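You operate a simulated robot arm through the tools that you are given. There is no shell and no other tool. Be economical: measure what you need, move in short steps, check, and stop when the job is done.

You run a simulated two-armed robot. Do the job below in one go: nothing can be reset, and whatever is moved stays where it is left.

## Task
Refill the LINKS drawer: nest its empty tub in the grey tub and put the tub of links in.
Fine: close the drawer.
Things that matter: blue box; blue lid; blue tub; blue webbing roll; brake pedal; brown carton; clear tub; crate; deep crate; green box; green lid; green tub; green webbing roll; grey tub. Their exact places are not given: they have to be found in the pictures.

Only the result counts: the job must be done as asked and must still hold three seconds after the hand-in. Knocking over, shifting, dropping, spilling or breaking anything else fails it.

## Robot
Two 7-joint arms with fingered hands on one trunk, on a base that drives. Base frame: it is fixed to the floor where the robot stands at the start and does not move with it; the origin is under the middle of the robot, x ahead of it, y to its left, z up. Lengths are in mm, angles in rad, forces in N, time in s.
The left shoulder is at the start at [60, 177, 900], the right one opposite. With the tool pointing down near the work surface each hand reaches from about 340 to 720 mm from the robot's upright axis, wherever it stands, measured 20 degrees to its own side. Places, roughly: blue box [-6250, 1000, 1250]; blue lid [-6250, 1000, 1500]; blue webbing roll [5000, 4250, 750]; brake pedal [800, -100, 100]; brown carton [1750, 5500, 500]; crate [-6000, 1250, 500]; deep crate [5000, 4500, 0]; green box [-6000, 1750, 1250]; green lid (18x28x2 cm) [-6000, 1900, 1400]; green webbing roll [5000, 4500, 750]; lock dial [2200, 5100, 1300]; orange round tub [-6000, 1750, 1000]; red tub [-5750, 1500, 500]; red webbing roll [5000, 4250, 750]; small box [2250, 5500, 750]; tall box [-6000, 1750, 1750]. Payload 4 kg a hand.
The TCP of each hand is the grasp point between the finger pads, 37 mm short of the fingertips. In the tool frame z runs along the fingers and y along their closing line. Largest opening 124 mm; the body of the gripper starts 43 mm behind the TCP. The gripper is a hand of 3 fingers: y runs from the thumb to the fingers, the wrist lies at [-15, -108, -202] in the tool frame.
Orientation is that of the tool frame in the base frame, as a unit quaternion [x, y, z, w]. With the fingers straight down and the wrist toward the robot, the tool's x, y and z point along [0, 1, 0], [1, 0, 0] and [0, 0, -1] of the base frame.

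## Interface
- The arms move only by the tool jog_arm. It takes "left_steps", "right_steps" or both (then of equal length, played together; a hand with none holds still); each is a list of rows, each a list of 6 numbers: the shift along the base's x, y, z in units of 150 mm (1.0 is 150 mm), then the turn, a rotation vector about the base's x, y, z in units of 180 degrees (1.0 is 180 degrees). In form: [[x, y, z, ax, ay, az], ...]. A call has 1 to 10 rows; each row is the pose to reach, as a shift and turn from the pose commanded when the call began. A call with a number of a shift or a turn outside -1 to 1 is refused whole. Rows are played at 5 a second. More than 50 mm and 0.15 rad between two rows, and nothing of the call is played. Where a pose cannot be reached the arm comes as near as it can. A force on the tool above 90 N (or 10 N above the force at the start of the call, whichever is more), or a blocked arm, ends the call early, and 0.2 s more pass. In this call time passes only in rows, and 0.2 s behind the last. The reply holds the time, the measured pose of the TCP, the force on the tool along the base axes, the opening and the grip force, in the units named above and with some noise, with the torque about the TCP (base axes, N m) and any sound that the robot's microphone picked up.
- Cameras (640 x 400 px; columns grow to the right, rows downward): "scene" is now at [55.7, -7.8, 1554.5]; the picture's right is [0.02, -1.00, 0.00], its down [-0.71, -0.02, -0.70] and it looks along [0.70, 0.02, -0.71] (base axes); focal length 276 px, centre (320, 200). "left" rides on the left gripper at [-64, -76, -137] in its tool frame; the picture's right is [-0.84, -0.26, 0.48], its down [0.48, -0.76, 0.43] and it looks along [0.26, 0.60, 0.76] (tool axes); focal length 256 px, centre (320, 200). "right" rides on the right gripper at [64, -76, -137] in its tool frame; the picture's right is [-0.84, 0.26, -0.48], its down [-0.48, -0.76, 0.43] and it looks along [-0.26, 0.60, 0.76] (tool axes); focal length 256 px, centre (320, 200).
- camera(camera): a new picture of that camera. No time passes.
- move_column(by): slides the trunk up (or, below 0, down) by that many mm; the arms and the scene camera ride with it, the base frame stays. It gives what a move gives, with no picture.
- roll_base(legs): drives the robot by 1 to 6 legs, each [ahead, left, turn to the left] in mm, mm and rad, along the robot's own axes; the way and the turn of a leg run together, so that a leg with both is an arc; at most 1500 mm and 3.142 rad a leg. The arms and the cameras ride along, it lands a little off, and it stops where it bumps. It gives what a move gives.
- finger_targets(index, middle, thumb_bend, thumb_turn, hand): sets how far each is bent, from 0 (flat) to 1 (curled in); at 0.3 the hand is open as for a grip, at 0.7 the pads meet at the TCP. One left out holds its place. A second passes; each finger stops where it meets its share of the squeeze, and holds until it gets a number again. It is the only way to open and close the hand. It gives what a move gives, with no picture; readings hold the bend of each and the force on the fingers (four entries, about 0 where the hand has none), thumb and palm. thumb_turn goes from beside the hand (0) to across from the fingers (1), as for a grip.
- turn_head(pan, tilt): turns the head with the scene camera to pan (to the left, within 1.501 rad either way) and tilt (down, from -0.506 to 1.204), counted from straight ahead of the robot. It gives what a move gives.
- point_at(camera, pixels): for up to 12 pixels [column, row] of the newest picture of that camera ("zoom" is the newest enlarged one), the place [x, y, z] in the base frame of the surface seen there, good to about 2 mm, but the place of the scene camera against the robot may be out by one fixed shift of up to 18 mm in any direction. No time passes.
- close_up(camera, box): a new picture of the part [left, top, right, bottom] of that camera's present view, enlarged. No time passes.
- finish_job(): hands the job in; it is judged then, once.

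Keep the steps short. Do not move on a guess: measure, check each grasp and each placing, and mend mistakes. In all there are 80 turns and 70 pictures (those below and enlarged ones count). Leave the grippers open and the arms clear of the work at the hand-in unless told otherwise, and finish with a single line.

The tools are called after "Emit:" by a JSON object that holds its "method" and its "body". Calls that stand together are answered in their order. jog_arm: Moves the arms, as the interface text tells. Its arguments: {"type":"object","properties":{"left_steps":{"type":"array","items":{"type":"array","items":{"type":"number"}}},"right_steps":{"type":"array","items":{"type":"array","items":{"type":"number"}}}},"required":[]} The other tools are called the same way: move_column (by) slides the trunk up or down; finger_targets (index, middle, thumb_bend, thumb_turn, hand) moves the fingers one by one; roll_base (legs) drives the base; turn_head (pan, tilt) turns the head that bears the scene camera; camera (camera) takes a picture; point_at (camera, pixels) gives the place of the surface under pixels of a picture; close_up (camera, box) takes an enlarged picture of a part of a camera's view; finish_job () hands the job in.

At the start:

```text
time: 0.0
left_ee_pos: [576.4, 182.3, 1122.8]
left_tool_rot: [0.707, 0.707, 0.0, 0.001]
left_contact_force: [0.2, -0.4, -0.3]
left_moment: [0.01, -0.02, -0.01]
left_opening: 123.7
left_grasp_force: 0.0
left_shape: jaw
left_bend: [0.3, 0.3, 0.3, 0.98]
left_finger forces: [0.0, 0.1, 0.0, 0.0, 0.1, 0.0]
right_ee_pos: [622.8, -345.5, 1110.8]
right_tool_rot: [0.708, 0.707, 0.0, 0.0]
right_contact_force: [-0.9, 0.0, -0.3]
right_moment: [0.0, 0.02, 0.01]
right_opening: 123.3
right_grasp_force: 0.0
right_shape: jaw
right_bend: [0.3, 0.3, 0.3, 0.98]
right_finger forces: [0.0, 0.1, 0.0, 0.0, 0.0, 0.0]
trunk travel left (down, up): [-425.0, 165.0]
robot x, y, heading: [1.6, 0.7, -0.004]
head pan, tilt: [0.023, 0.789]
```

scene: 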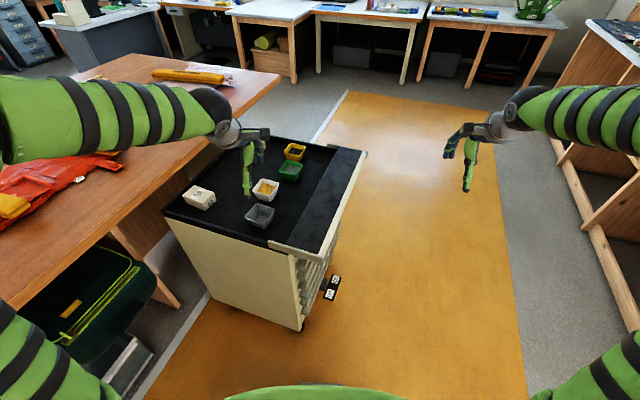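
right: 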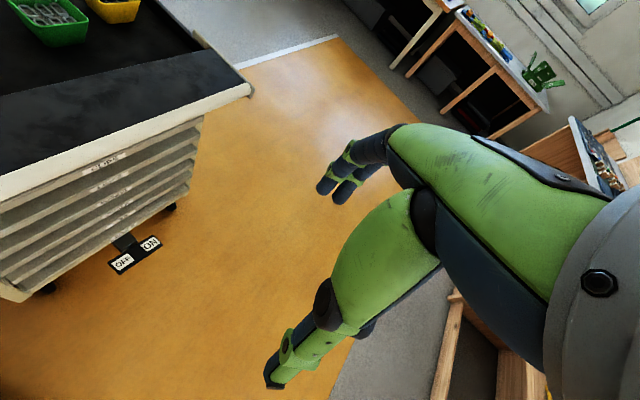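
left: 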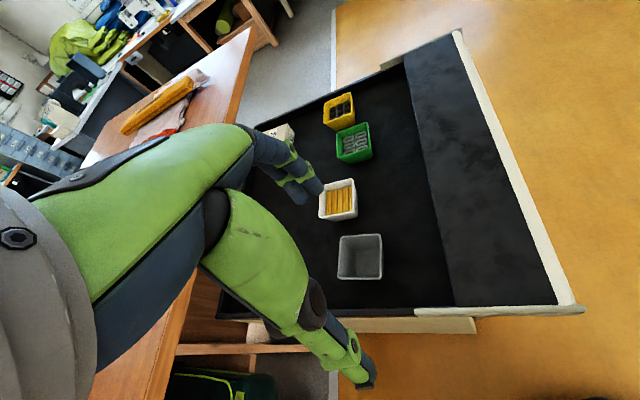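

I see a wheeled drawer cabinet with tubs on top and its drawers facing right (-y). I'll zoom in on the tubs, the drawer labels and the pedal.

Emit:
{"method": "close_up", "body": {"camera": "scene", "box": [160, 130, 380, 340]}}

Emit:
{"method": "close_up", "body": {"camera": "right", "box": [0, 100, 260, 300]}}

Emit:
{"method": "close_up", "body": {"camera": "left", "box": [230, 60, 480, 320]}}

Emit:
{"method": "point_at", "body": {"camera": "scene", "pixels": [[260, 215], [265, 188], [291, 169], [294, 151], [300, 255], [367, 152], [270, 240], [335, 280], [329, 294], [298, 328], [163, 215], [315, 200]]}}

Emit:
{"method": "point_at", "body": {"camera": "right", "pixels": [[120, 263], [150, 245], [130, 245], [100, 160], [200, 125], [190, 190], [30, 290], [250, 90], [5, 200], [100, 225], [48, 285], [170, 208]]}}

```text
1.90 times, centred on (270, 235) of scene
```

zoom: 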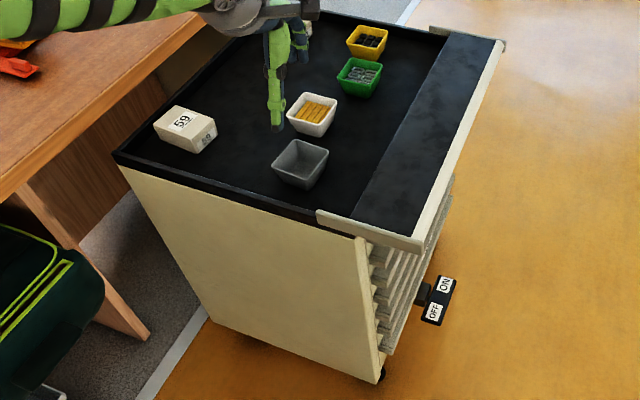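

```text
2.00 times, centred on (130, 200) of right
```

zoom: 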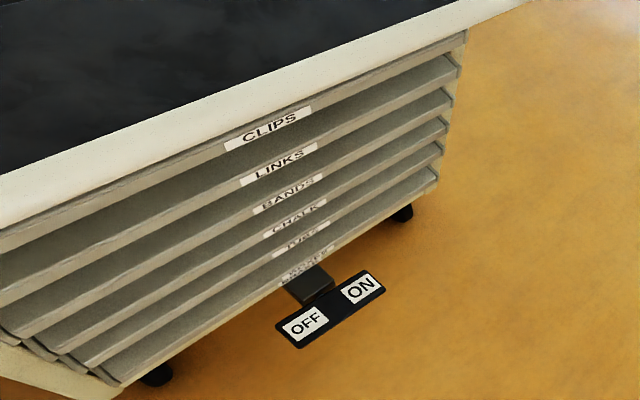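

```text
1.54 times, centred on (355, 190) of left
```

zoom: 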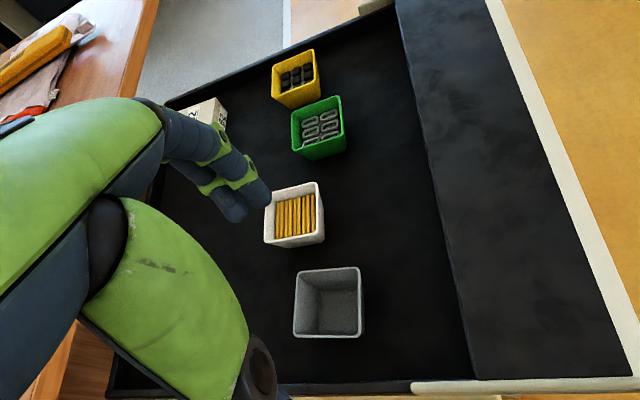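

```text
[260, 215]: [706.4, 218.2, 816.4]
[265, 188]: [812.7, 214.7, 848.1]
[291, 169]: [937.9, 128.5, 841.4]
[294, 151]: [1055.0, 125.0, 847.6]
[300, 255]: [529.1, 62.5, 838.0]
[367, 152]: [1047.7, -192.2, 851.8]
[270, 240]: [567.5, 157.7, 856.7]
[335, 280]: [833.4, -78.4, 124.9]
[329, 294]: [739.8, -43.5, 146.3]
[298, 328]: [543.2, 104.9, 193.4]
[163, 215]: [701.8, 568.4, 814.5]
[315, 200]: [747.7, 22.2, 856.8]
```

```text
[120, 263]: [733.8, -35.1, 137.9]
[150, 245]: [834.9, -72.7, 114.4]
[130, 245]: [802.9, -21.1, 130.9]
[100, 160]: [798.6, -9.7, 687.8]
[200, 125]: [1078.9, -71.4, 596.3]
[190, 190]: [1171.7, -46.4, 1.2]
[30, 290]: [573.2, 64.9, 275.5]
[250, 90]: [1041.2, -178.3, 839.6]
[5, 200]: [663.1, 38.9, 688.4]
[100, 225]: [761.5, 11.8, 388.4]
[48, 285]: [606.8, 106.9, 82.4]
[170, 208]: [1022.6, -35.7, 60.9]
```

Tubs: the grey one is empty, the green one holds links and the white one chalk. LINKS is the second drawer. Next I measure the free floor on the right and check the links tub and pedal more closely.

Emit:
{"method": "camera", "body": {"camera": "scene"}}

Emit:
{"method": "point_at", "body": {"camera": "scene", "pixels": [[560, 180], [590, 260], [620, 310], [500, 250], [545, 95], [550, 330], [470, 330], [400, 300], [600, 60]]}}

Emit:
{"method": "close_up", "body": {"camera": "right", "box": [90, 220, 190, 290]}}

Emit:
{"method": "close_up", "body": {"camera": "left", "box": [300, 80, 400, 230]}}

```text
63 pictures are left
```

scene: 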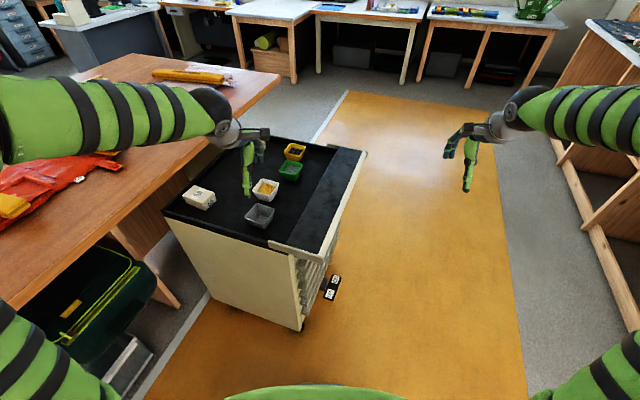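

```text
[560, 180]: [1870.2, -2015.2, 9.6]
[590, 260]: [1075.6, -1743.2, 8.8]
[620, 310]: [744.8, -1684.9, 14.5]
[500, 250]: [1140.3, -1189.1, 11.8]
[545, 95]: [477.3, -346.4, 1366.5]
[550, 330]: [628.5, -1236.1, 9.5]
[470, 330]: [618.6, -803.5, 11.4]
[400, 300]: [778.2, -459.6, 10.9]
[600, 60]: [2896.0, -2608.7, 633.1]
```

```text
5.71 times, centred on (140, 255) of right
```

zoom: 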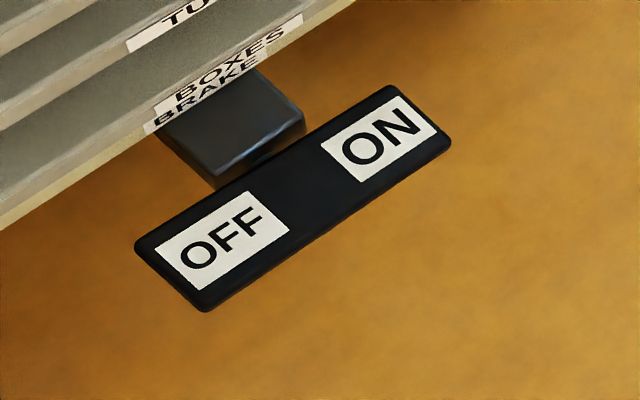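

```text
2.67 times, centred on (350, 155) of left
```

zoom: 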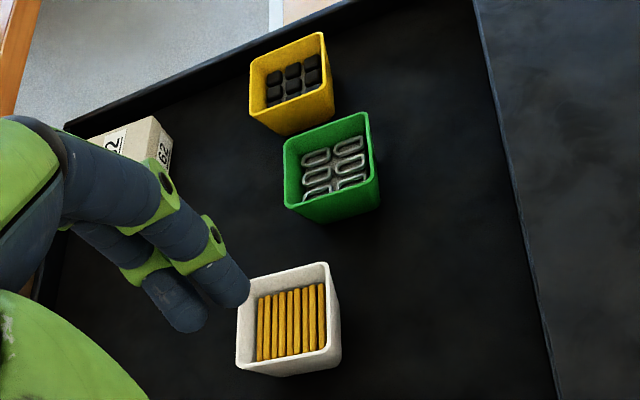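

The links tub is green. The pedal's ON end is lower than OFF (about 114 vs 138), so the brake seems set. I drive round to stand in front of the drawers, facing them at about 70°.

Emit:
{"method": "roll_base", "body": {"legs": [[0, -780, 0], [500, 0, 0], [0, 0, 1.22]]}}

Emit:
{"method": "turn_head", "body": {"pan": 0, "tilt": 0.8}}

Emit:
{"method": "camera", "body": {"camera": "scene"}}

```text
time: 9.9
left_ee_pos: [543.0, -219.2, 1123.4]
left_tool_rot: [0.192, 0.981, 0.0, 0.0]
left_contact_force: [-0.3, -0.4, 0.4]
left_moment: [0.01, 0.0, -0.02]
left_opening: 123.6
left_grasp_force: 0.0
left_shape: jaw
left_bend: [0.3, 0.3, 0.3, 0.98]
left_finger forces: [0.1, 0.0, 0.1, 0.0, 0.0, 0.0]
right_ee_pos: [1046.9, -375.3, 1112.3]
right_tool_rot: [0.192, 0.981, 0.0, -0.001]
right_contact_force: [-0.3, -0.2, 0.3]
right_moment: [0.01, 0.0, 0.0]
right_opening: 123.6
right_grasp_force: 0.0
right_shape: jaw
right_bend: [0.3, 0.3, 0.3, 0.98]
right_finger forces: [0.0, 0.1, 0.0, 0.1, 0.1, 0.0]
trunk travel left (down, up): [-425.0, 165.0]
robot x, y, heading: [494.6, -822.2, 1.182]
head pan, tilt: [0.023, 0.789]
```

```text
time: 10.5
left_ee_pos: [542.1, -220.8, 1123.6]
left_tool_rot: [0.192, 0.981, 0.0, 0.0]
left_contact_force: [-0.6, -0.1, 0.3]
left_moment: [0.04, 0.01, -0.01]
left_opening: 123.8
left_grasp_force: 0.1
left_shape: jaw
left_bend: [0.3, 0.3, 0.3, 0.98]
left_finger forces: [0.1, 0.0, 0.0, 0.0, 0.0, 0.0]
right_ee_pos: [1048.1, -374.5, 1111.6]
right_tool_rot: [0.191, 0.982, 0.001, 0.0]
right_contact_force: [0.4, 0.1, 0.2]
right_moment: [-0.05, -0.01, 0.0]
right_opening: 123.7
right_grasp_force: 0.0
right_shape: jaw
right_bend: [0.3, 0.3, 0.3, 0.98]
right_finger forces: [0.0, 0.0, 0.0, 0.0, 0.0, 0.0]
trunk travel left (down, up): [-425.0, 165.0]
robot x, y, heading: [491.2, -823.8, 1.182]
head pan, tilt: [0.0, 0.799]
```

```text
60 pictures are left
```

scene: 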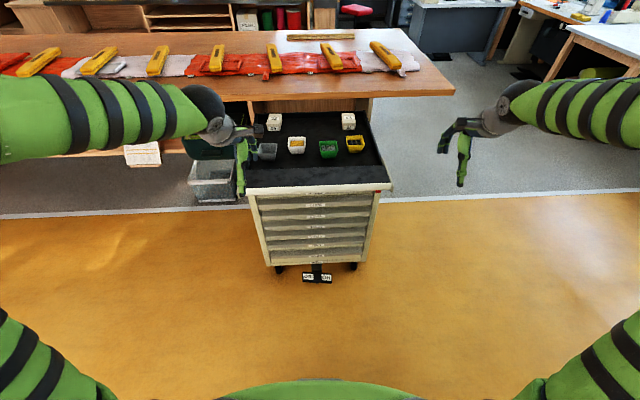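

The front is in view. I zoom in on it and measure the drawers, pedal and tubs.

Emit:
{"method": "close_up", "body": {"camera": "scene", "box": [230, 180, 410, 290]}}

Emit:
{"method": "point_at", "body": {"camera": "zoom", "pixels": [[275, 348], [342, 347], [300, 80], [304, 107], [110, 110], [500, 95], [305, 155], [305, 125], [60, 45], [565, 25], [490, 50], [100, 70]]}}

Emit:
{"method": "close_up", "body": {"camera": "scene", "box": [240, 100, 400, 200]}}

Emit:
{"method": "point_at", "body": {"camera": "zoom", "pixels": [[97, 205], [225, 180], [350, 197], [460, 178], [68, 180], [134, 182], [319, 170], [383, 170], [320, 250], [320, 320], [300, 365], [320, 230]]}}

```text
3.56 times, centred on (320, 235) of scene
```

zoom: 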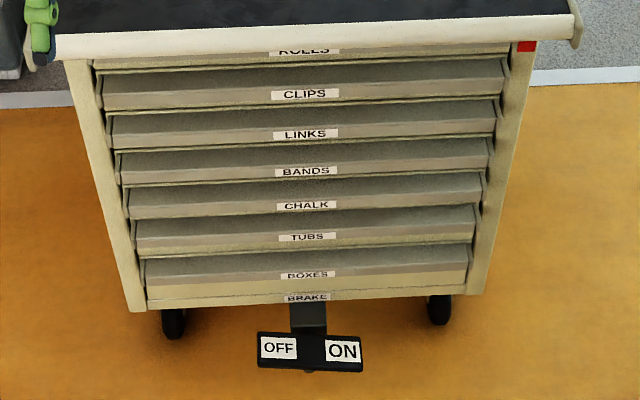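

```text
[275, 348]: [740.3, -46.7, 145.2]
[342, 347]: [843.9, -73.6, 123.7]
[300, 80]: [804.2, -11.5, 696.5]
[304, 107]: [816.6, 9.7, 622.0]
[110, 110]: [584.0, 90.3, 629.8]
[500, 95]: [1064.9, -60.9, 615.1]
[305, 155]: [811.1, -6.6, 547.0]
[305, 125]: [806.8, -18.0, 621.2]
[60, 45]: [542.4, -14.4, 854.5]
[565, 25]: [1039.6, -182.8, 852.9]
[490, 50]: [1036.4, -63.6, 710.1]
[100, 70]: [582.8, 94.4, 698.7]
```

```text
4.00 times, centred on (320, 150) of scene
```

zoom: 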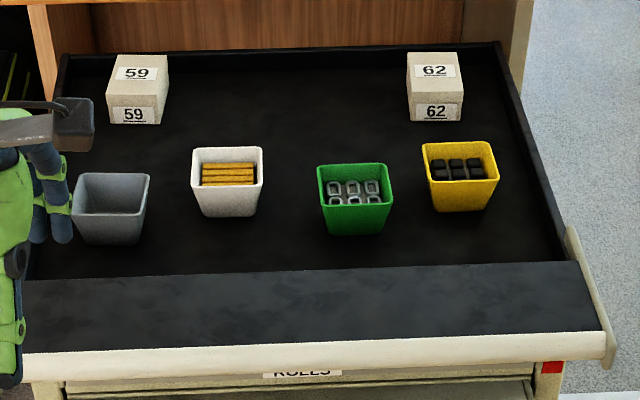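

```text
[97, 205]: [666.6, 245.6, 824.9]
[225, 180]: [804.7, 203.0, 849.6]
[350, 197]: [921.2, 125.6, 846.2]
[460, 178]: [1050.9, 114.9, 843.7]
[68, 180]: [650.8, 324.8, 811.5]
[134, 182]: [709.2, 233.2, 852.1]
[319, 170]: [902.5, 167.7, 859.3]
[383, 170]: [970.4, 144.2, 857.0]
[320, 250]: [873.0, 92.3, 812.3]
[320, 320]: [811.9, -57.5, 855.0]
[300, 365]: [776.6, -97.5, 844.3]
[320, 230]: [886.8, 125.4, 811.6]
```

Second scene reading: lid edge about 18° off the base x axis, tubs about 180–190 mm behind the drawer fronts. My plan is to take the green tub with the right hand first, then work the drawer with the left. First I drive closer, squarely to the front, and look through the right hand camera.

Emit:
{"method": "close_up", "body": {"camera": "scene", "box": [350, 180, 400, 212]}}

Emit:
{"method": "roll_base", "body": {"legs": [[0, 0, 0.069], [250, 79, 0], [150, 0, 0]]}}

Emit:
{"method": "camera", "body": {"camera": "right"}}

Emit:
{"method": "camera", "body": {"camera": "scene"}}

```text
12.50 times, centred on (375, 196) of scene
```

zoom: 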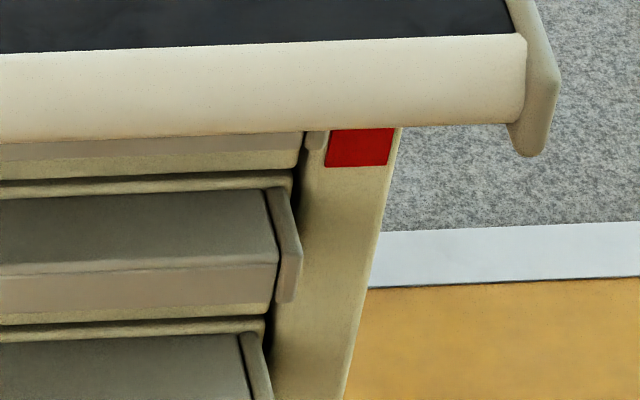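

```text
time: 13.8
left_ee_pos: [546.4, 193.7, 1122.9]
left_tool_rot: [0.156, 0.988, -0.001, 0.0]
left_contact_force: [-1.0, 0.3, -0.2]
left_moment: [0.02, 0.0, -0.02]
left_opening: 123.4
left_grasp_force: 0.1
left_shape: jaw
left_bend: [0.3, 0.3, 0.3, 0.98]
left_finger forces: [0.0, 0.0, 0.0, 0.1, 0.0, 0.1]
right_ee_pos: [1061.9, 76.1, 1112.4]
right_tool_rot: [0.154, 0.988, 0.0, 0.0]
right_contact_force: [0.5, -0.5, -0.2]
right_moment: [-0.03, 0.02, 0.01]
right_opening: 123.4
right_grasp_force: 0.1
right_shape: jaw
right_bend: [0.3, 0.3, 0.3, 0.98]
right_finger forces: [0.0, 0.1, 0.1, 0.0, 0.1, 0.0]
trunk travel left (down, up): [-425.0, 165.0]
robot x, y, heading: [544.5, -412.7, 1.261]
head pan, tilt: [0.0, 0.799]
```

```text
56 pictures are left
```

right: 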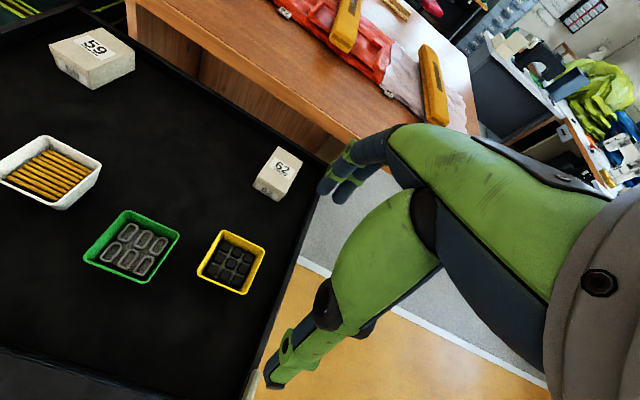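

```text
55 pictures are left
```

scene: 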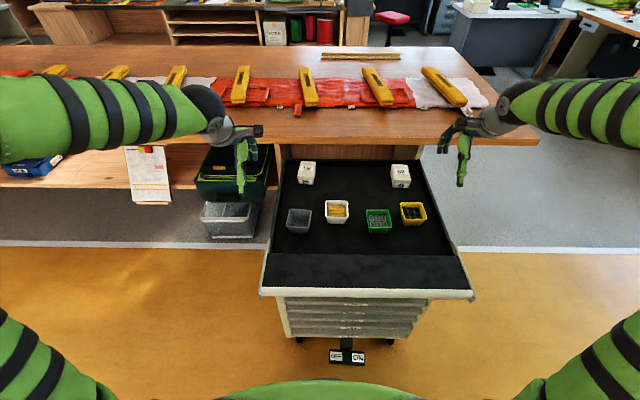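

I measure the green tub's rim corners and the tray with the right hand camera.

Emit:
{"method": "close_up", "body": {"camera": "right", "box": [60, 190, 280, 310]}}

Emit:
{"method": "point_at", "body": {"camera": "right", "pixels": [[85, 257], [125, 212], [178, 235], [143, 281], [130, 300], [200, 310], [221, 232], [199, 270], [105, 235], [162, 257], [150, 222], [113, 269]]}}

```text
2.91 times, centred on (170, 250) of right
```

zoom: 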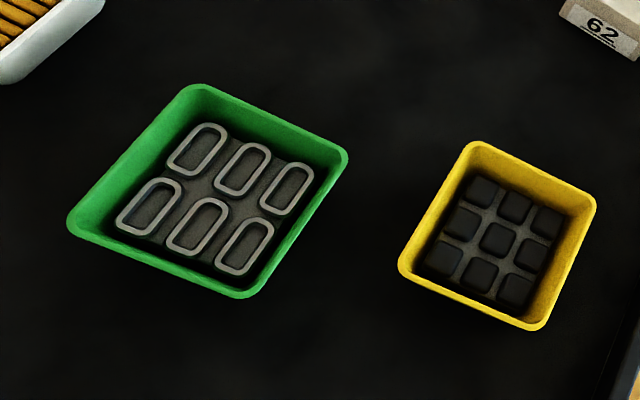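

```text
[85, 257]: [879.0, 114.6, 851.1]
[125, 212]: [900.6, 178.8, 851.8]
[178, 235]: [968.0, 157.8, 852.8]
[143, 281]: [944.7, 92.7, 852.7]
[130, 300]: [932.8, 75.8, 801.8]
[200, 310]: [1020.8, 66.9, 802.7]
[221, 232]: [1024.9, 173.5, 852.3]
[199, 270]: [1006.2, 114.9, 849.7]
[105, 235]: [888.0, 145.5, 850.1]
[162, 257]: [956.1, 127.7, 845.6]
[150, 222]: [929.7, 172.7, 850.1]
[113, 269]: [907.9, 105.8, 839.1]
```

Green tub: centre (923, 136), rim z 852, tray 802, 70 mm square, turned -18.4°; the hand is already aligned with it. I move the right hand over it and down 150 mm.

Emit:
{"method": "jog_arm", "body": {"right_steps": [[-0.23, 0.1, 0, 0, 0, 0], [-0.46, 0.2, 0, 0, 0, 0], [-0.69, 0.3, 0, 0, 0, 0], [-0.926, 0.4, 0, 0, 0, 0], [-0.926, 0.4, -0.25, 0, 0, 0], [-0.926, 0.4, -0.5, 0, 0, 0], [-0.926, 0.4, -0.75, 0, 0, 0], [-0.926, 0.4, -0.98, 0, 0, 0]]}}

Emit:
{"method": "camera", "body": {"camera": "right"}}

```text
time: 15.6
left_ee_pos: [546.6, 191.9, 1122.5]
left_tool_rot: [0.155, 0.988, 0.001, 0.001]
left_contact_force: [-0.1, 0.7, 0.0]
left_moment: [0.03, -0.01, 0.02]
left_opening: 123.9
left_grasp_force: 0.2
left_shape: jaw
left_bend: [0.3, 0.3, 0.3, 0.98]
left_finger forces: [0.0, 0.0, 0.0, 0.0, 0.0, 0.0]
right_ee_pos: [921.9, 136.0, 965.7]
right_tool_rot: [0.155, 0.988, -0.001, 0.0]
right_contact_force: [0.0, 0.2, 0.1]
right_moment: [0.04, -0.03, -0.01]
right_opening: 123.9
right_grasp_force: 0.1
right_shape: jaw
right_bend: [0.3, 0.3, 0.3, 0.98]
right_finger forces: [0.0, 0.1, 0.0, 0.0, 0.1, 0.1]
trunk travel left (down, up): [-425.0, 165.0]
robot x, y, heading: [542.0, -411.8, 1.255]
head pan, tilt: [0.0, 0.799]
```

```text
53 pictures are left
```

right: 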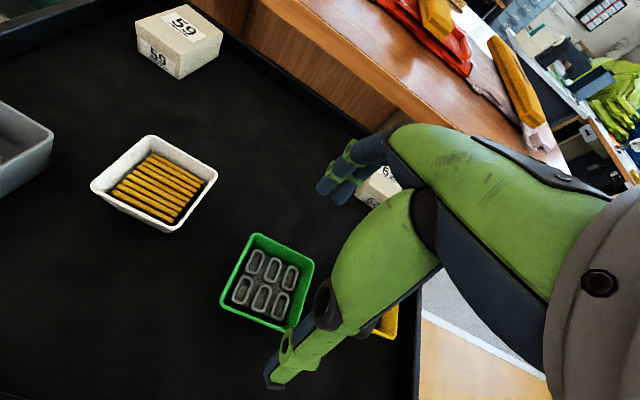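

The tub sits right under the TCP (predicted pixel (270,283), seen about (267,283)). I descend 120 mm in small rows.

Emit:
{"method": "jog_arm", "body": {"right_steps": [[0.007, 0, -0.2, 0, 0, 0], [0.007, 0, -0.4, 0, 0, 0], [0.007, 0, -0.6, 0, 0, 0], [0.007, 0, -0.7, 0, 0, 0], [0.007, 0, -0.8, 0, 0, 0]]}}

Emit:
{"method": "camera", "body": {"camera": "right"}}

```text
time: 16.8
left_ee_pos: [546.2, 191.1, 1124.2]
left_tool_rot: [0.156, 0.988, 0.0, 0.0]
left_contact_force: [-0.3, -0.8, 0.0]
left_moment: [-0.01, 0.0, 0.03]
left_opening: 123.7
left_grasp_force: 0.1
left_shape: jaw
left_bend: [0.3, 0.3, 0.3, 0.98]
left_finger forces: [0.0, 0.1, 0.0, 0.0, 0.0, 0.1]
right_ee_pos: [923.4, 133.7, 846.2]
right_tool_rot: [0.154, 0.988, 0.0, 0.0]
right_contact_force: [-0.6, 0.9, -0.1]
right_moment: [0.01, -0.01, 0.04]
right_opening: 123.7
right_grasp_force: 0.0
right_shape: jaw
right_bend: [0.3, 0.3, 0.3, 0.98]
right_finger forces: [0.0, 0.0, 0.0, 0.1, 0.0, 0.1]
trunk travel left (down, up): [-425.0, 165.0]
robot x, y, heading: [541.5, -415.3, 1.26]
head pan, tilt: [0.0, 0.799]
```

```text
52 pictures are left
```

right: 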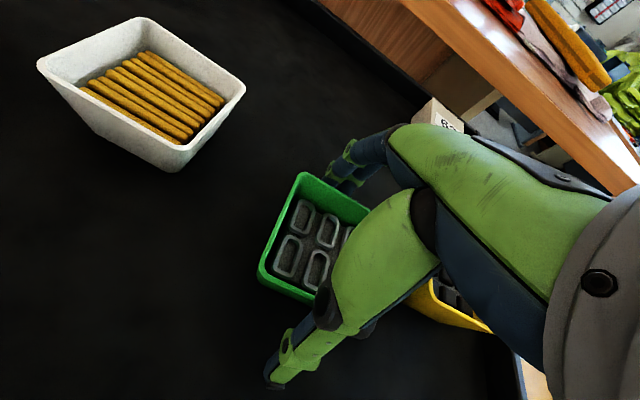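

The fingers straddle the tub. I close the right hand on it.

Emit:
{"method": "finger_targets", "body": {"hand": "right", "index": 0.56, "middle": 0.56, "thumb_bend": 0.56}}

Emit:
{"method": "camera", "body": {"camera": "right"}}

```text
time: 17.8
left_ee_pos: [546.4, 192.8, 1123.0]
left_tool_rot: [0.156, 0.988, 0.0, 0.0]
left_contact_force: [0.2, 0.3, 0.0]
left_moment: [0.02, 0.0, -0.01]
left_opening: 123.6
left_grasp_force: 0.0
left_shape: jaw
left_bend: [0.3, 0.3, 0.3, 0.98]
left_finger forces: [0.0, 0.0, 0.0, 0.0, 0.1, 0.1]
right_ee_pos: [922.9, 134.6, 846.9]
right_tool_rot: [0.155, 0.988, 0.001, 0.0]
right_contact_force: [3.8, 1.6, 11.5]
right_moment: [0.62, -0.43, -0.11]
right_opening: 85.2
right_grasp_force: 33.9
right_shape: fingers
right_bend: [0.45, 0.47, 0.48, 0.97]
right_finger forces: [20.5, 18.7, 0.1, 0.1, 29.1, 0.1]
trunk travel left (down, up): [-425.0, 165.0]
robot x, y, heading: [540.3, -410.0, 1.255]
head pan, tilt: [0.0, 0.799]
```

```text
51 pictures are left
```

right: 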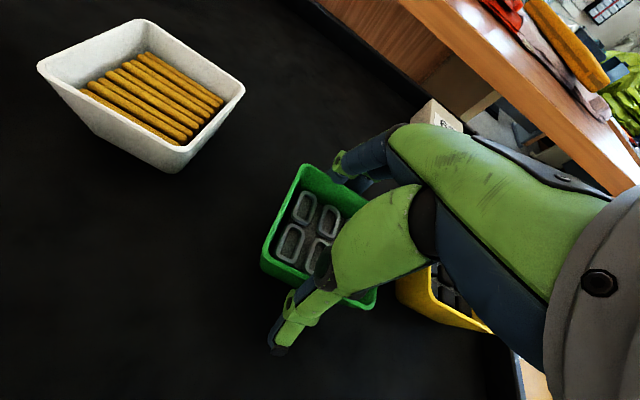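

It grips with 34 N and the tub is still level. I lift gently and check.

Emit:
{"method": "jog_arm", "body": {"right_steps": [[0, 0, 0.07, 0, 0, 0], [0, 0, 0.15, 0, 0, 0], [0, 0, 0.3, 0, 0, 0], [0, 0, 0.5, 0, 0, 0]]}}

Emit:
{"method": "camera", "body": {"camera": "right"}}

```text
time: 18.8
left_ee_pos: [545.6, 192.6, 1122.8]
left_tool_rot: [0.156, 0.988, -0.001, -0.001]
left_contact_force: [0.9, 0.2, -0.3]
left_moment: [-0.02, 0.02, 0.0]
left_opening: 123.8
left_grasp_force: 0.2
left_shape: jaw
left_bend: [0.3, 0.3, 0.3, 0.98]
left_finger forces: [0.0, 0.1, 0.0, 0.0, 0.1, 0.0]
right_ee_pos: [923.5, 132.2, 923.3]
right_tool_rot: [0.155, 0.988, 0.001, 0.0]
right_contact_force: [0.2, 0.5, -2.5]
right_moment: [-0.01, 0.01, 0.02]
right_opening: 85.1
right_grasp_force: 29.8
right_shape: fingers
right_bend: [0.45, 0.47, 0.48, 0.97]
right_finger forces: [20.1, 9.3, 0.0, 0.0, 29.5, 0.1]
trunk travel left (down, up): [-425.0, 165.0]
robot x, y, heading: [542.5, -411.8, 1.261]
head pan, tilt: [0.0, 0.799]
```

```text
50 pictures are left
```

right: 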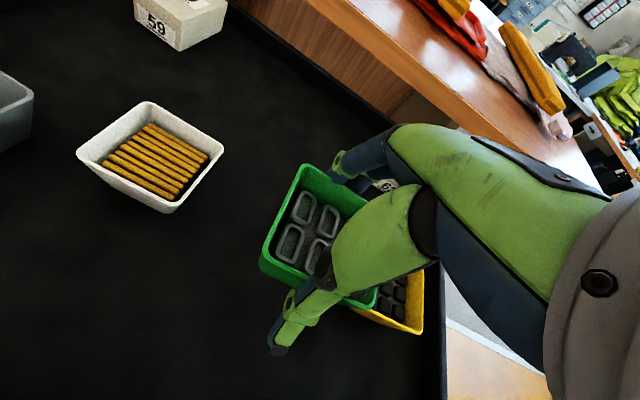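

It's held (2.5 N weight, level). I raise and retract the right hand with the tub, and at the same time retract the left hand while turning it to point forward, fingers up and thumb below.

Emit:
{"method": "jog_arm", "body": {"right_steps": [[0, 0, 0.25, 0, 0, 0], [0, 0, 0.5, 0, 0, 0], [0, 0, 0.7, 0, 0, 0], [0, 0, 0.9, 0, 0, 0], [-0.05, -0.15, 0.9, 0, 0, 0], [-0.1, -0.3, 0.9, 0, 0, 0], [-0.15, -0.45, 0.9, 0, 0, 0], [-0.2, -0.62, 0.9, 0, 0, 0], [-0.26, -0.79, 0.9, 0, 0, 0], [-0.31, -0.95, 0.9, 0, 0, 0]], "left_steps": [[-0.03, -0.095, 0, 0.045, -0.0149, 0], [-0.06, -0.19, 0, 0.09, -0.0298, 0], [-0.09, -0.285, 0, 0.135, -0.0447, 0], [-0.12, -0.38, 0, 0.18, -0.0596, 0], [-0.155, -0.475, 0, 0.225, -0.0745, 0], [-0.185, -0.57, 0, 0.27, -0.0894, 0], [-0.217, -0.665, 0, 0.315, -0.1043, 0], [-0.248, -0.76, 0, 0.36, -0.1192, 0], [-0.28, -0.855, 0, 0.405, -0.1341, 0], [-0.31, -0.95, 0, 0.45, -0.149, 0]]}}

Emit:
{"method": "camera", "body": {"camera": "right"}}

```text
time: 21.0
left_ee_pos: [590.6, 149.4, 1154.9]
left_tool_rot: [0.106, 0.728, 0.669, 0.105]
left_contact_force: [1.6, -1.1, 0.6]
left_moment: [-0.11, 0.04, 0.13]
left_opening: 124.1
left_grasp_force: 0.1
left_shape: jaw
left_bend: [0.3, 0.3, 0.3, 0.98]
left_finger forces: [0.0, 0.0, 0.0, 0.0, 0.0, 0.1]
left hand out of reach, approached as far as the arm can: row 5, 6, 7, 8, 9, 10
right_ee_pos: [877.1, -10.0, 1053.4]
right_tool_rot: [0.155, 0.988, -0.001, -0.001]
right_contact_force: [-0.3, -0.4, -1.4]
right_moment: [0.0, -0.01, -0.01]
right_opening: 85.3
right_grasp_force: 29.1
right_shape: fingers
right_bend: [0.45, 0.47, 0.48, 0.97]
right_finger forces: [19.8, 9.4, 0.0, 0.1, 29.3, 0.0]
trunk travel left (down, up): [-425.0, 165.0]
robot x, y, heading: [544.1, -411.1, 1.261]
head pan, tilt: [0.0, 0.799]
```

```text
49 pictures are left
```

right: 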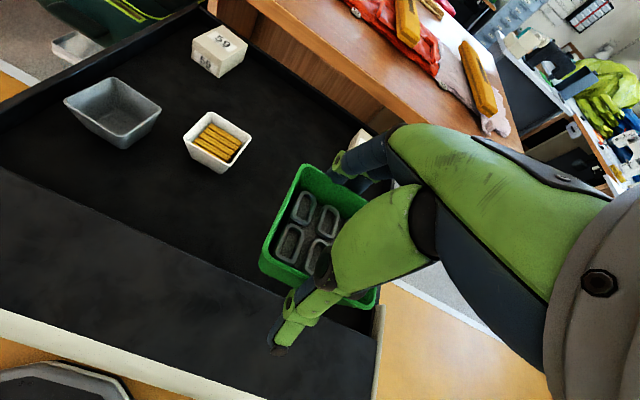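

The left hand can't fold that close, but it now points forward. I back off, shift right, and lower the trunk so the left hand faces the LINKS lip.

Emit:
{"method": "roll_base", "body": {"legs": [[-300, 0, 0], [0, -190, -0.005]]}}

Emit:
{"method": "move_column", "body": {"by": -300}}

Emit:
{"method": "camera", "body": {"camera": "left"}}

Emit:
{"method": "camera", "body": {"camera": "scene"}}

```text
time: 24.2
left_ee_pos: [681.1, -193.9, 1153.5]
left_tool_rot: [0.108, 0.728, 0.668, 0.106]
left_contact_force: [-0.2, -0.4, -0.3]
left_moment: [0.01, -0.03, 0.04]
left_opening: 123.9
left_grasp_force: 0.2
left_shape: jaw
left_bend: [0.3, 0.3, 0.3, 0.98]
left_finger forces: [0.0, 0.0, 0.0, 0.0, 0.1, 0.0]
right_ee_pos: [968.3, -355.0, 1054.2]
right_tool_rot: [0.158, 0.987, 0.001, -0.001]
right_contact_force: [-0.1, 0.2, -2.0]
right_moment: [0.0, 0.02, 0.0]
right_opening: 85.3
right_grasp_force: 29.0
right_shape: fingers
right_bend: [0.45, 0.47, 0.48, 0.97]
right_finger forces: [19.8, 9.4, 0.0, 0.0, 29.3, 0.0]
trunk travel left (down, up): [-425.0, 165.0]
robot x, y, heading: [625.6, -752.0, 1.254]
head pan, tilt: [0.0, 0.799]
```

```text
time: 27.2
left_ee_pos: [680.8, -194.5, 854.9]
left_tool_rot: [0.107, 0.729, 0.668, 0.105]
left_contact_force: [-0.1, 0.0, -0.6]
left_moment: [-0.01, 0.04, 0.02]
left_opening: 123.9
left_grasp_force: 0.1
left_shape: jaw
left_bend: [0.3, 0.3, 0.3, 0.98]
left_finger forces: [0.0, 0.0, 0.0, 0.0, 0.0, 0.1]
right_ee_pos: [968.1, -355.1, 754.2]
right_tool_rot: [0.158, 0.987, 0.0, 0.0]
right_contact_force: [-0.1, -0.6, -2.0]
right_moment: [0.0, -0.01, 0.03]
right_opening: 84.9
right_grasp_force: 28.7
right_shape: fingers
right_bend: [0.45, 0.47, 0.48, 0.97]
right_finger forces: [19.9, 9.4, 0.1, 0.0, 29.3, 0.1]
trunk travel left (down, up): [-125.0, 465.0]
robot x, y, heading: [630.1, -758.0, 1.258]
head pan, tilt: [0.0, 0.799]
```

```text
48 pictures are left
```

left: 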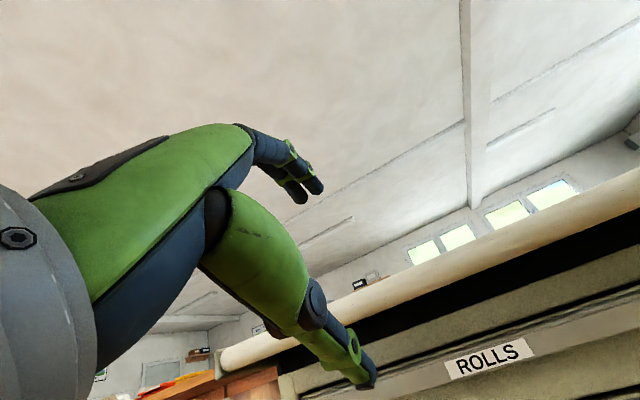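

```text
47 pictures are left
```

scene: 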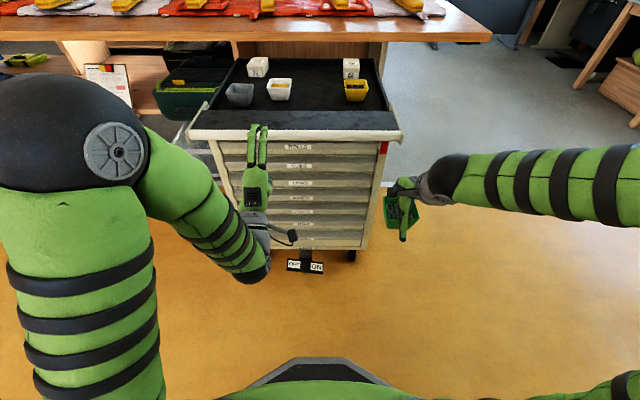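

I zoom into both views to understand the lip profile.

Emit:
{"method": "close_up", "body": {"camera": "left", "box": [380, 240, 640, 400]}}

Emit:
{"method": "close_up", "body": {"camera": "scene", "box": [200, 125, 400, 250]}}

Emit:
{"method": "point_at", "body": {"camera": "zoom", "pixels": [[312, 158], [312, 165], [312, 172], [313, 182], [314, 187], [314, 192], [315, 200], [400, 175], [480, 180], [400, 185], [590, 70], [350, 133]]}}

```text
2.46 times, centred on (510, 320) of left
```

zoom: 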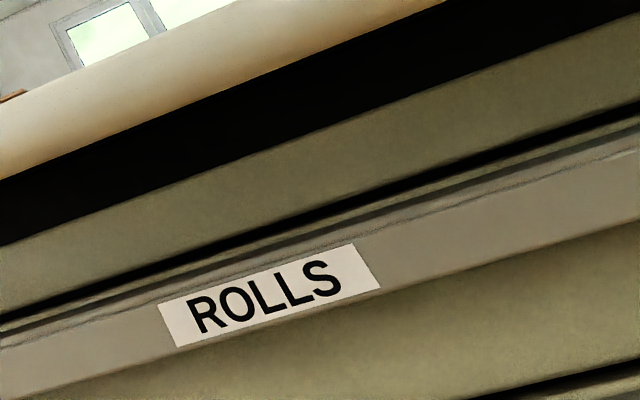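

```text
3.20 times, centred on (300, 188) of scene
```

zoom: 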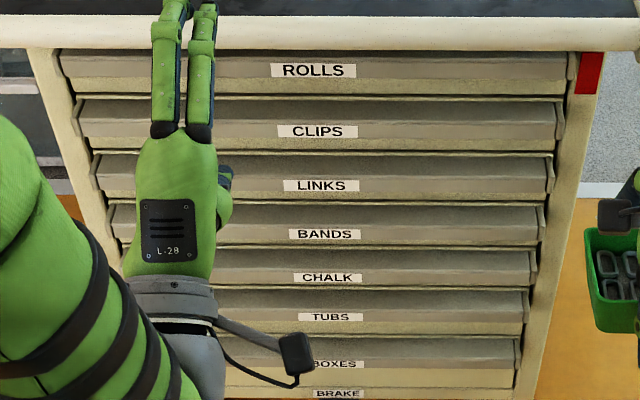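

```text
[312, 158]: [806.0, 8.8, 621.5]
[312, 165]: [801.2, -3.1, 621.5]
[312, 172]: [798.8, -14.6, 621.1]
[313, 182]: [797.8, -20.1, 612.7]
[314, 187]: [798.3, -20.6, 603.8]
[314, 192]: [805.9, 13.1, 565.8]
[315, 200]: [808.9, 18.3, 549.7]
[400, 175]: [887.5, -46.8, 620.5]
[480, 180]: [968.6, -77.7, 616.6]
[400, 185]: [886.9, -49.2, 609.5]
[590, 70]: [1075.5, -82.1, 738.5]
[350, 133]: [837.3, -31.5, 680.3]
```

The lip is a ledge: top z about 621 (scene), front about 20 mm high, roughly 30 mm deep, with room above and below for a pinch. Since the left hand's last command was out of reach, I make a small test row that also squares the hand.

Emit:
{"method": "jog_arm", "body": {"left_steps": [[0, 0, -0.1, 0.0248, -0.0082, 0]]}}

```text
time: 27.6
left_ee_pos: [689.2, -185.9, 861.9]
left_tool_rot: [0.102, 0.704, 0.694, 0.109]
left_contact_force: [-0.6, -0.2, -0.1]
left_moment: [-0.02, 0.02, 0.03]
left_opening: 123.9
left_grasp_force: 0.1
left_shape: jaw
left_bend: [0.3, 0.3, 0.3, 0.98]
left_finger forces: [0.1, 0.1, 0.1, 0.0, 0.1, 0.0]
left hand out of reach, approached as far as the arm can: row 1
right_ee_pos: [967.8, -356.2, 754.1]
right_tool_rot: [0.157, 0.988, 0.0, 0.0]
right_contact_force: [-0.3, -0.2, -2.4]
right_moment: [0.01, 0.02, -0.02]
right_opening: 85.3
right_grasp_force: 29.3
right_shape: fingers
right_bend: [0.45, 0.47, 0.48, 0.97]
right_finger forces: [19.8, 9.4, 0.0, 0.0, 29.3, 0.0]
trunk travel left (down, up): [-125.0, 465.0]
robot x, y, heading: [630.6, -756.0, 1.254]
head pan, tilt: [0.0, 0.799]
```

The command lies about 135 mm behind the real hand. I shift it forward so it becomes reachable, then lower.

Emit:
{"method": "jog_arm", "body": {"left_steps": [[0.1, 0.3, 0, 0, 0, 0], [0.2, 0.6, 0, 0, 0, 0], [0.3, 0.9, 0, 0, 0, 0], [0.3, 0.9, -0.25, 0, 0, 0], [0.3, 0.9, -0.5, 0, 0, 0], [0.3, 0.9, -0.75, 0, 0, 0], [0.3, 0.9, -1.0, 0, 0, 0]]}}

Emit:
{"method": "camera", "body": {"camera": "left"}}

```text
time: 29.2
left_ee_pos: [769.4, -67.7, 754.5]
left_tool_rot: [0.083, 0.68, 0.72, 0.11]
left_contact_force: [-4.7, -16.4, 49.4]
left_moment: [1.29, -0.35, -0.18]
left_opening: 124.2
left_grasp_force: 0.1
left_shape: jaw
left_bend: [0.08, 0.24, 0.3, 0.98]
left_finger forces: [33.3, 21.6, 0.1, 0.0, 0.0, 0.0]
left hand out of reach, approached as far as the arm can: row 1, 2, 3, 4, 5, 6, 7
right_ee_pos: [966.9, -358.2, 755.1]
right_tool_rot: [0.157, 0.988, 0.001, 0.001]
right_contact_force: [-0.1, -0.2, -1.7]
right_moment: [0.01, 0.0, -0.01]
right_opening: 85.3
right_grasp_force: 29.1
right_shape: fingers
right_bend: [0.45, 0.47, 0.48, 0.97]
right_finger forces: [19.7, 9.4, 0.0, 0.0, 29.3, 0.1]
trunk travel left (down, up): [-125.0, 465.0]
robot x, y, heading: [626.2, -759.8, 1.246]
head pan, tilt: [0.0, 0.799]
stopped in row 7 (left hand): the force on the tool passed its limit at 103 N (the readings are from after the stop); the commanded pose is now the measured one
```

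```text
44 pictures are left
```

left: 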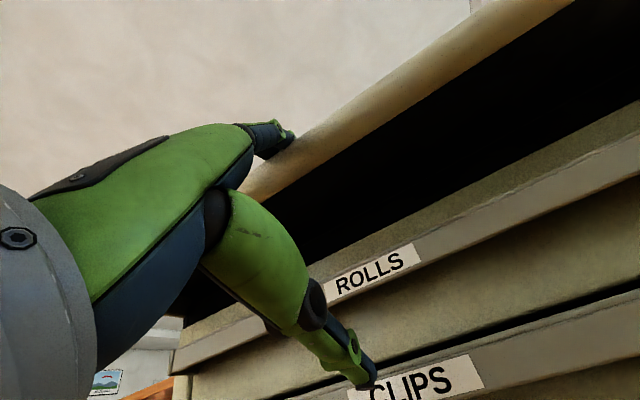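

The left fingers came down on the lid edge and the stop triggered; the command is now equal to the measured pose. I lift off first, then back away with the base rather than the arm.

Emit:
{"method": "jog_arm", "body": {"left_steps": [[0, 0, 0.1, 0, 0, 0], [0, 0, 0.3, 0, 0, 0]]}}

Emit:
{"method": "roll_base", "body": {"legs": [[-180, 0, 0]]}}

Emit:
{"method": "camera", "body": {"camera": "scene"}}

```text
time: 29.8
left_ee_pos: [769.2, -63.3, 783.5]
left_tool_rot: [0.087, 0.692, 0.709, 0.104]
left_contact_force: [-0.3, -3.2, 2.2]
left_moment: [0.16, -0.03, 0.0]
left_opening: 123.8
left_grasp_force: 0.0
left_shape: jaw
left_bend: [0.28, 0.3, 0.3, 0.98]
left_finger forces: [3.1, 0.0, 0.0, 0.0, 0.0, 0.0]
right_ee_pos: [965.8, -354.9, 753.7]
right_tool_rot: [0.158, 0.987, -0.001, 0.0]
right_contact_force: [0.7, -0.1, -2.6]
right_moment: [-0.03, 0.0, 0.0]
right_opening: 85.4
right_grasp_force: 29.0
right_shape: fingers
right_bend: [0.45, 0.47, 0.48, 0.97]
right_finger forces: [19.7, 9.4, 0.0, 0.1, 29.1, 0.1]
trunk travel left (down, up): [-125.0, 465.0]
robot x, y, heading: [628.6, -752.0, 1.252]
head pan, tilt: [0.0, 0.799]
```

```text
time: 31.3
left_ee_pos: [711.4, -234.4, 787.5]
left_tool_rot: [0.086, 0.69, 0.711, 0.105]
left_contact_force: [-0.2, 0.6, 0.5]
left_moment: [0.01, -0.02, -0.01]
left_opening: 123.8
left_grasp_force: 0.1
left_shape: jaw
left_bend: [0.3, 0.3, 0.3, 0.98]
left_finger forces: [0.0, 0.0, 0.1, 0.0, 0.0, 0.0]
right_ee_pos: [909.4, -526.3, 754.2]
right_tool_rot: [0.156, 0.988, 0.0, 0.0]
right_contact_force: [0.8, 0.4, -2.4]
right_moment: [-0.01, -0.01, -0.01]
right_opening: 85.2
right_grasp_force: 29.5
right_shape: fingers
right_bend: [0.45, 0.47, 0.48, 0.97]
right_finger forces: [19.7, 9.4, 0.0, 0.0, 29.2, 0.1]
trunk travel left (down, up): [-125.0, 465.0]
robot x, y, heading: [573.2, -927.7, 1.256]
head pan, tilt: [0.0, 0.799]
```

```text
43 pictures are left
```

scene: 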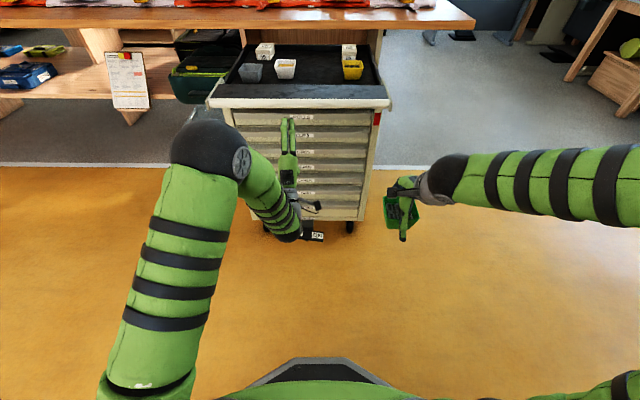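

The cabinet looks unmoved and the hands are clear. The trunk has 125 mm left, so I lower with it, then jog the last 60 mm.

Emit:
{"method": "move_column", "body": {"by": -120}}

Emit:
{"method": "jog_arm", "body": {"left_steps": [[0, 0, -0.1, 0, 0, 0], [0, 0, -0.2, 0, 0, 0], [0, 0, -0.3, 0, 0, 0], [0, 0, -0.4, 0, 0, 0]]}}

Emit:
{"method": "camera", "body": {"camera": "left"}}

```text
time: 32.8
left_ee_pos: [711.1, -234.6, 667.0]
left_tool_rot: [0.084, 0.69, 0.711, 0.103]
left_contact_force: [0.2, 0.2, 0.1]
left_moment: [0.03, 0.02, 0.02]
left_opening: 123.9
left_grasp_force: 0.1
left_shape: jaw
left_bend: [0.3, 0.3, 0.3, 0.98]
left_finger forces: [0.0, 0.1, 0.1, 0.0, 0.0, 0.1]
right_ee_pos: [909.7, -526.1, 635.1]
right_tool_rot: [0.157, 0.988, 0.0, -0.001]
right_contact_force: [-0.3, 0.1, -1.0]
right_moment: [-0.07, 0.04, 0.0]
right_opening: 85.1
right_grasp_force: 29.5
right_shape: fingers
right_bend: [0.45, 0.47, 0.48, 0.97]
right_finger forces: [19.7, 9.4, 0.0, 0.1, 29.2, 0.0]
trunk travel left (down, up): [-5.0, 585.0]
robot x, y, heading: [571.6, -927.2, 1.259]
head pan, tilt: [0.0, 0.799]
```

```text
time: 33.8
left_ee_pos: [717.1, -226.7, 614.1]
left_tool_rot: [0.086, 0.692, 0.709, 0.102]
left_contact_force: [-0.6, -0.4, 0.0]
left_moment: [0.0, 0.04, 0.0]
left_opening: 124.2
left_grasp_force: 0.1
left_shape: jaw
left_bend: [0.3, 0.3, 0.3, 0.98]
left_finger forces: [0.0, 0.0, 0.0, 0.0, 0.0, 0.0]
left hand out of reach, approached as far as the arm can: row 3, 4
right_ee_pos: [910.1, -525.2, 634.4]
right_tool_rot: [0.157, 0.988, 0.0, 0.0]
right_contact_force: [-0.4, -0.2, -2.9]
right_moment: [0.0, -0.01, -0.01]
right_opening: 85.5
right_grasp_force: 29.0
right_shape: fingers
right_bend: [0.45, 0.47, 0.48, 0.97]
right_finger forces: [19.7, 9.4, 0.0, 0.0, 29.2, 0.0]
trunk travel left (down, up): [-5.0, 585.0]
robot x, y, heading: [574.4, -925.0, 1.257]
head pan, tilt: [0.0, 0.799]
```

```text
42 pictures are left
```

left: 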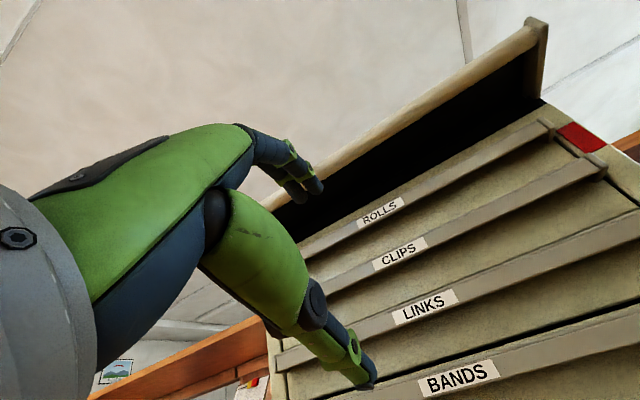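

The hand is at z 614, within ~11 mm of the lip's middle, which will do if reachable. I measure the LINKS lip with the left hand camera.

Emit:
{"method": "close_up", "body": {"camera": "left", "box": [320, 200, 640, 400]}}

Emit:
{"method": "point_at", "body": {"camera": "left", "pixels": [[396, 317], [400, 325], [458, 290], [425, 307], [393, 312], [460, 305], [500, 275], [560, 257], [340, 345], [440, 330], [460, 376], [398, 253]]}}

```text
2.00 times, centred on (480, 300) of left
```

zoom: 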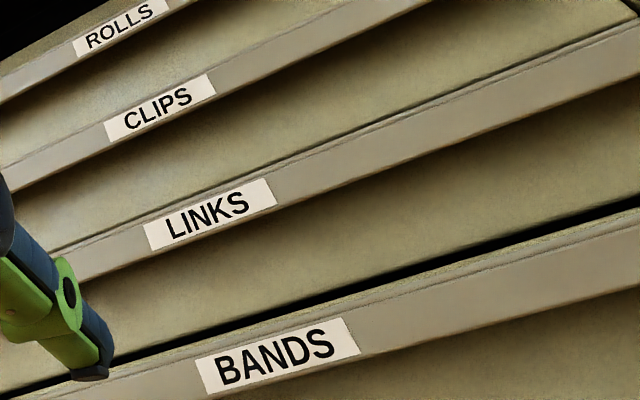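

```text
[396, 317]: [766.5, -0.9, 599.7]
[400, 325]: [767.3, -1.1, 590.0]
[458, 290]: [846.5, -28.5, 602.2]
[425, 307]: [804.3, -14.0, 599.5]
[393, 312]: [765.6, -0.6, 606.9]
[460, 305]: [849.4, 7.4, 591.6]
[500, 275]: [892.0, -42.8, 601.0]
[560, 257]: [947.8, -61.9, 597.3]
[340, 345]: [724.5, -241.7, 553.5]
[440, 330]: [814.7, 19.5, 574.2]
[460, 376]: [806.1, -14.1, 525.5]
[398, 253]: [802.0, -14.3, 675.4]
```

From the left camera: LINKS lip front at (804,-14), z about 589–611, recess about 35 mm deep below it; the CLIPS lip starts at z ~664. I partly close the left fingers to clear CLIPS, then roll forward 150 mm and look.

Emit:
{"method": "finger_targets", "body": {"hand": "left", "index": 0.5, "middle": 0.5, "thumb_bend": 0.42}}

Emit:
{"method": "roll_base", "body": {"legs": [[150, 0, 0]]}}

Emit:
{"method": "camera", "body": {"camera": "left"}}

Emit:
{"method": "close_up", "body": {"camera": "scene", "box": [200, 100, 400, 260]}}

```text
time: 34.8
left_ee_pos: [716.9, -227.0, 613.4]
left_tool_rot: [0.085, 0.692, 0.71, 0.103]
left_contact_force: [-0.2, 0.1, 0.2]
left_moment: [0.0, 0.02, 0.01]
left_opening: 74.7
left_grasp_force: 0.0
left_shape: fingers
left_bend: [0.5, 0.5, 0.42, 0.98]
left_finger forces: [0.0, 0.0, 0.0, 0.0, 0.0, 0.0]
right_ee_pos: [909.7, -524.9, 632.6]
right_tool_rot: [0.157, 0.988, 0.0, 0.0]
right_contact_force: [-0.9, 0.6, -2.3]
right_moment: [0.0, -0.04, 0.02]
right_opening: 85.3
right_grasp_force: 29.0
right_shape: fingers
right_bend: [0.45, 0.47, 0.48, 0.97]
right_finger forces: [19.7, 9.4, 0.1, 0.1, 29.2, 0.0]
trunk travel left (down, up): [-5.0, 585.0]
robot x, y, heading: [571.2, -933.7, 1.251]
head pan, tilt: [0.0, 0.799]
```

```text
time: 36.2
left_ee_pos: [764.2, -78.3, 613.5]
left_tool_rot: [0.084, 0.692, 0.71, 0.102]
left_contact_force: [0.7, -1.4, -0.7]
left_moment: [-0.02, 0.0, -0.01]
left_opening: 74.6
left_grasp_force: 0.0
left_shape: fingers
left_bend: [0.5, 0.5, 0.42, 0.98]
left_finger forces: [0.0, 0.1, 0.0, 0.0, 0.0, 0.0]
right_ee_pos: [956.8, -378.0, 634.2]
right_tool_rot: [0.155, 0.988, 0.0, 0.0]
right_contact_force: [0.3, -0.6, -2.0]
right_moment: [-0.01, -0.05, -0.02]
right_opening: 85.2
right_grasp_force: 29.0
right_shape: fingers
right_bend: [0.45, 0.47, 0.48, 0.97]
right_finger forces: [19.7, 9.4, 0.1, 0.0, 29.2, 0.0]
trunk travel left (down, up): [-5.0, 585.0]
robot x, y, heading: [620.8, -777.5, 1.265]
head pan, tilt: [0.0, 0.799]
```

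```text
40 pictures are left
```

left: 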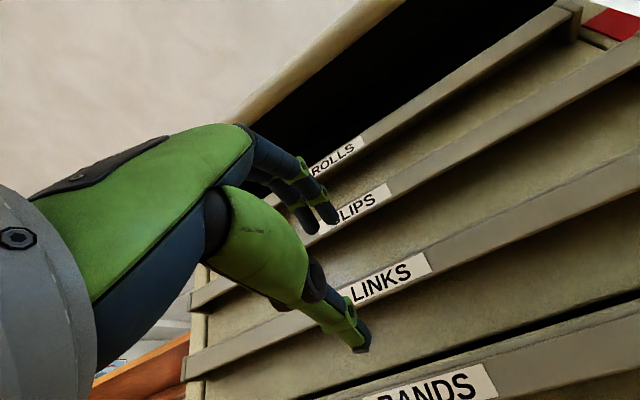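

```text
2.50 times, centred on (300, 180) of scene
```

zoom: 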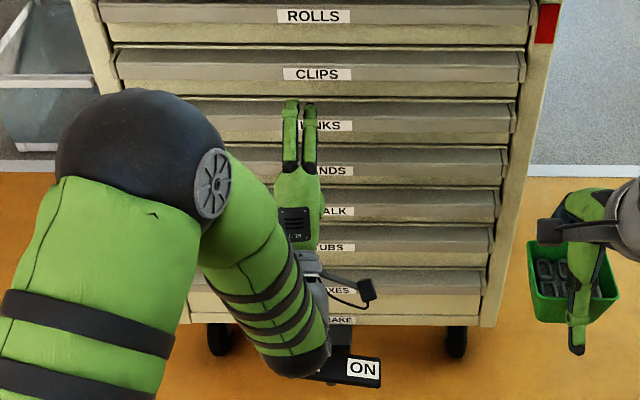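

I measure the finger and thumb tips against the lip.

Emit:
{"method": "point_at", "body": {"camera": "left", "pixels": [[333, 222], [328, 205], [362, 350], [366, 330], [345, 325], [308, 225], [360, 295], [425, 262]]}}

```text
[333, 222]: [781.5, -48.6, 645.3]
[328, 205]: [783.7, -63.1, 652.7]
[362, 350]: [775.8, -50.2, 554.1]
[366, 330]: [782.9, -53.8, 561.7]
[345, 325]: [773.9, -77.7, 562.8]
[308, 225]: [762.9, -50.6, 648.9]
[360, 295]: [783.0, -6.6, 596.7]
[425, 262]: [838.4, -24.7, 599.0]
```

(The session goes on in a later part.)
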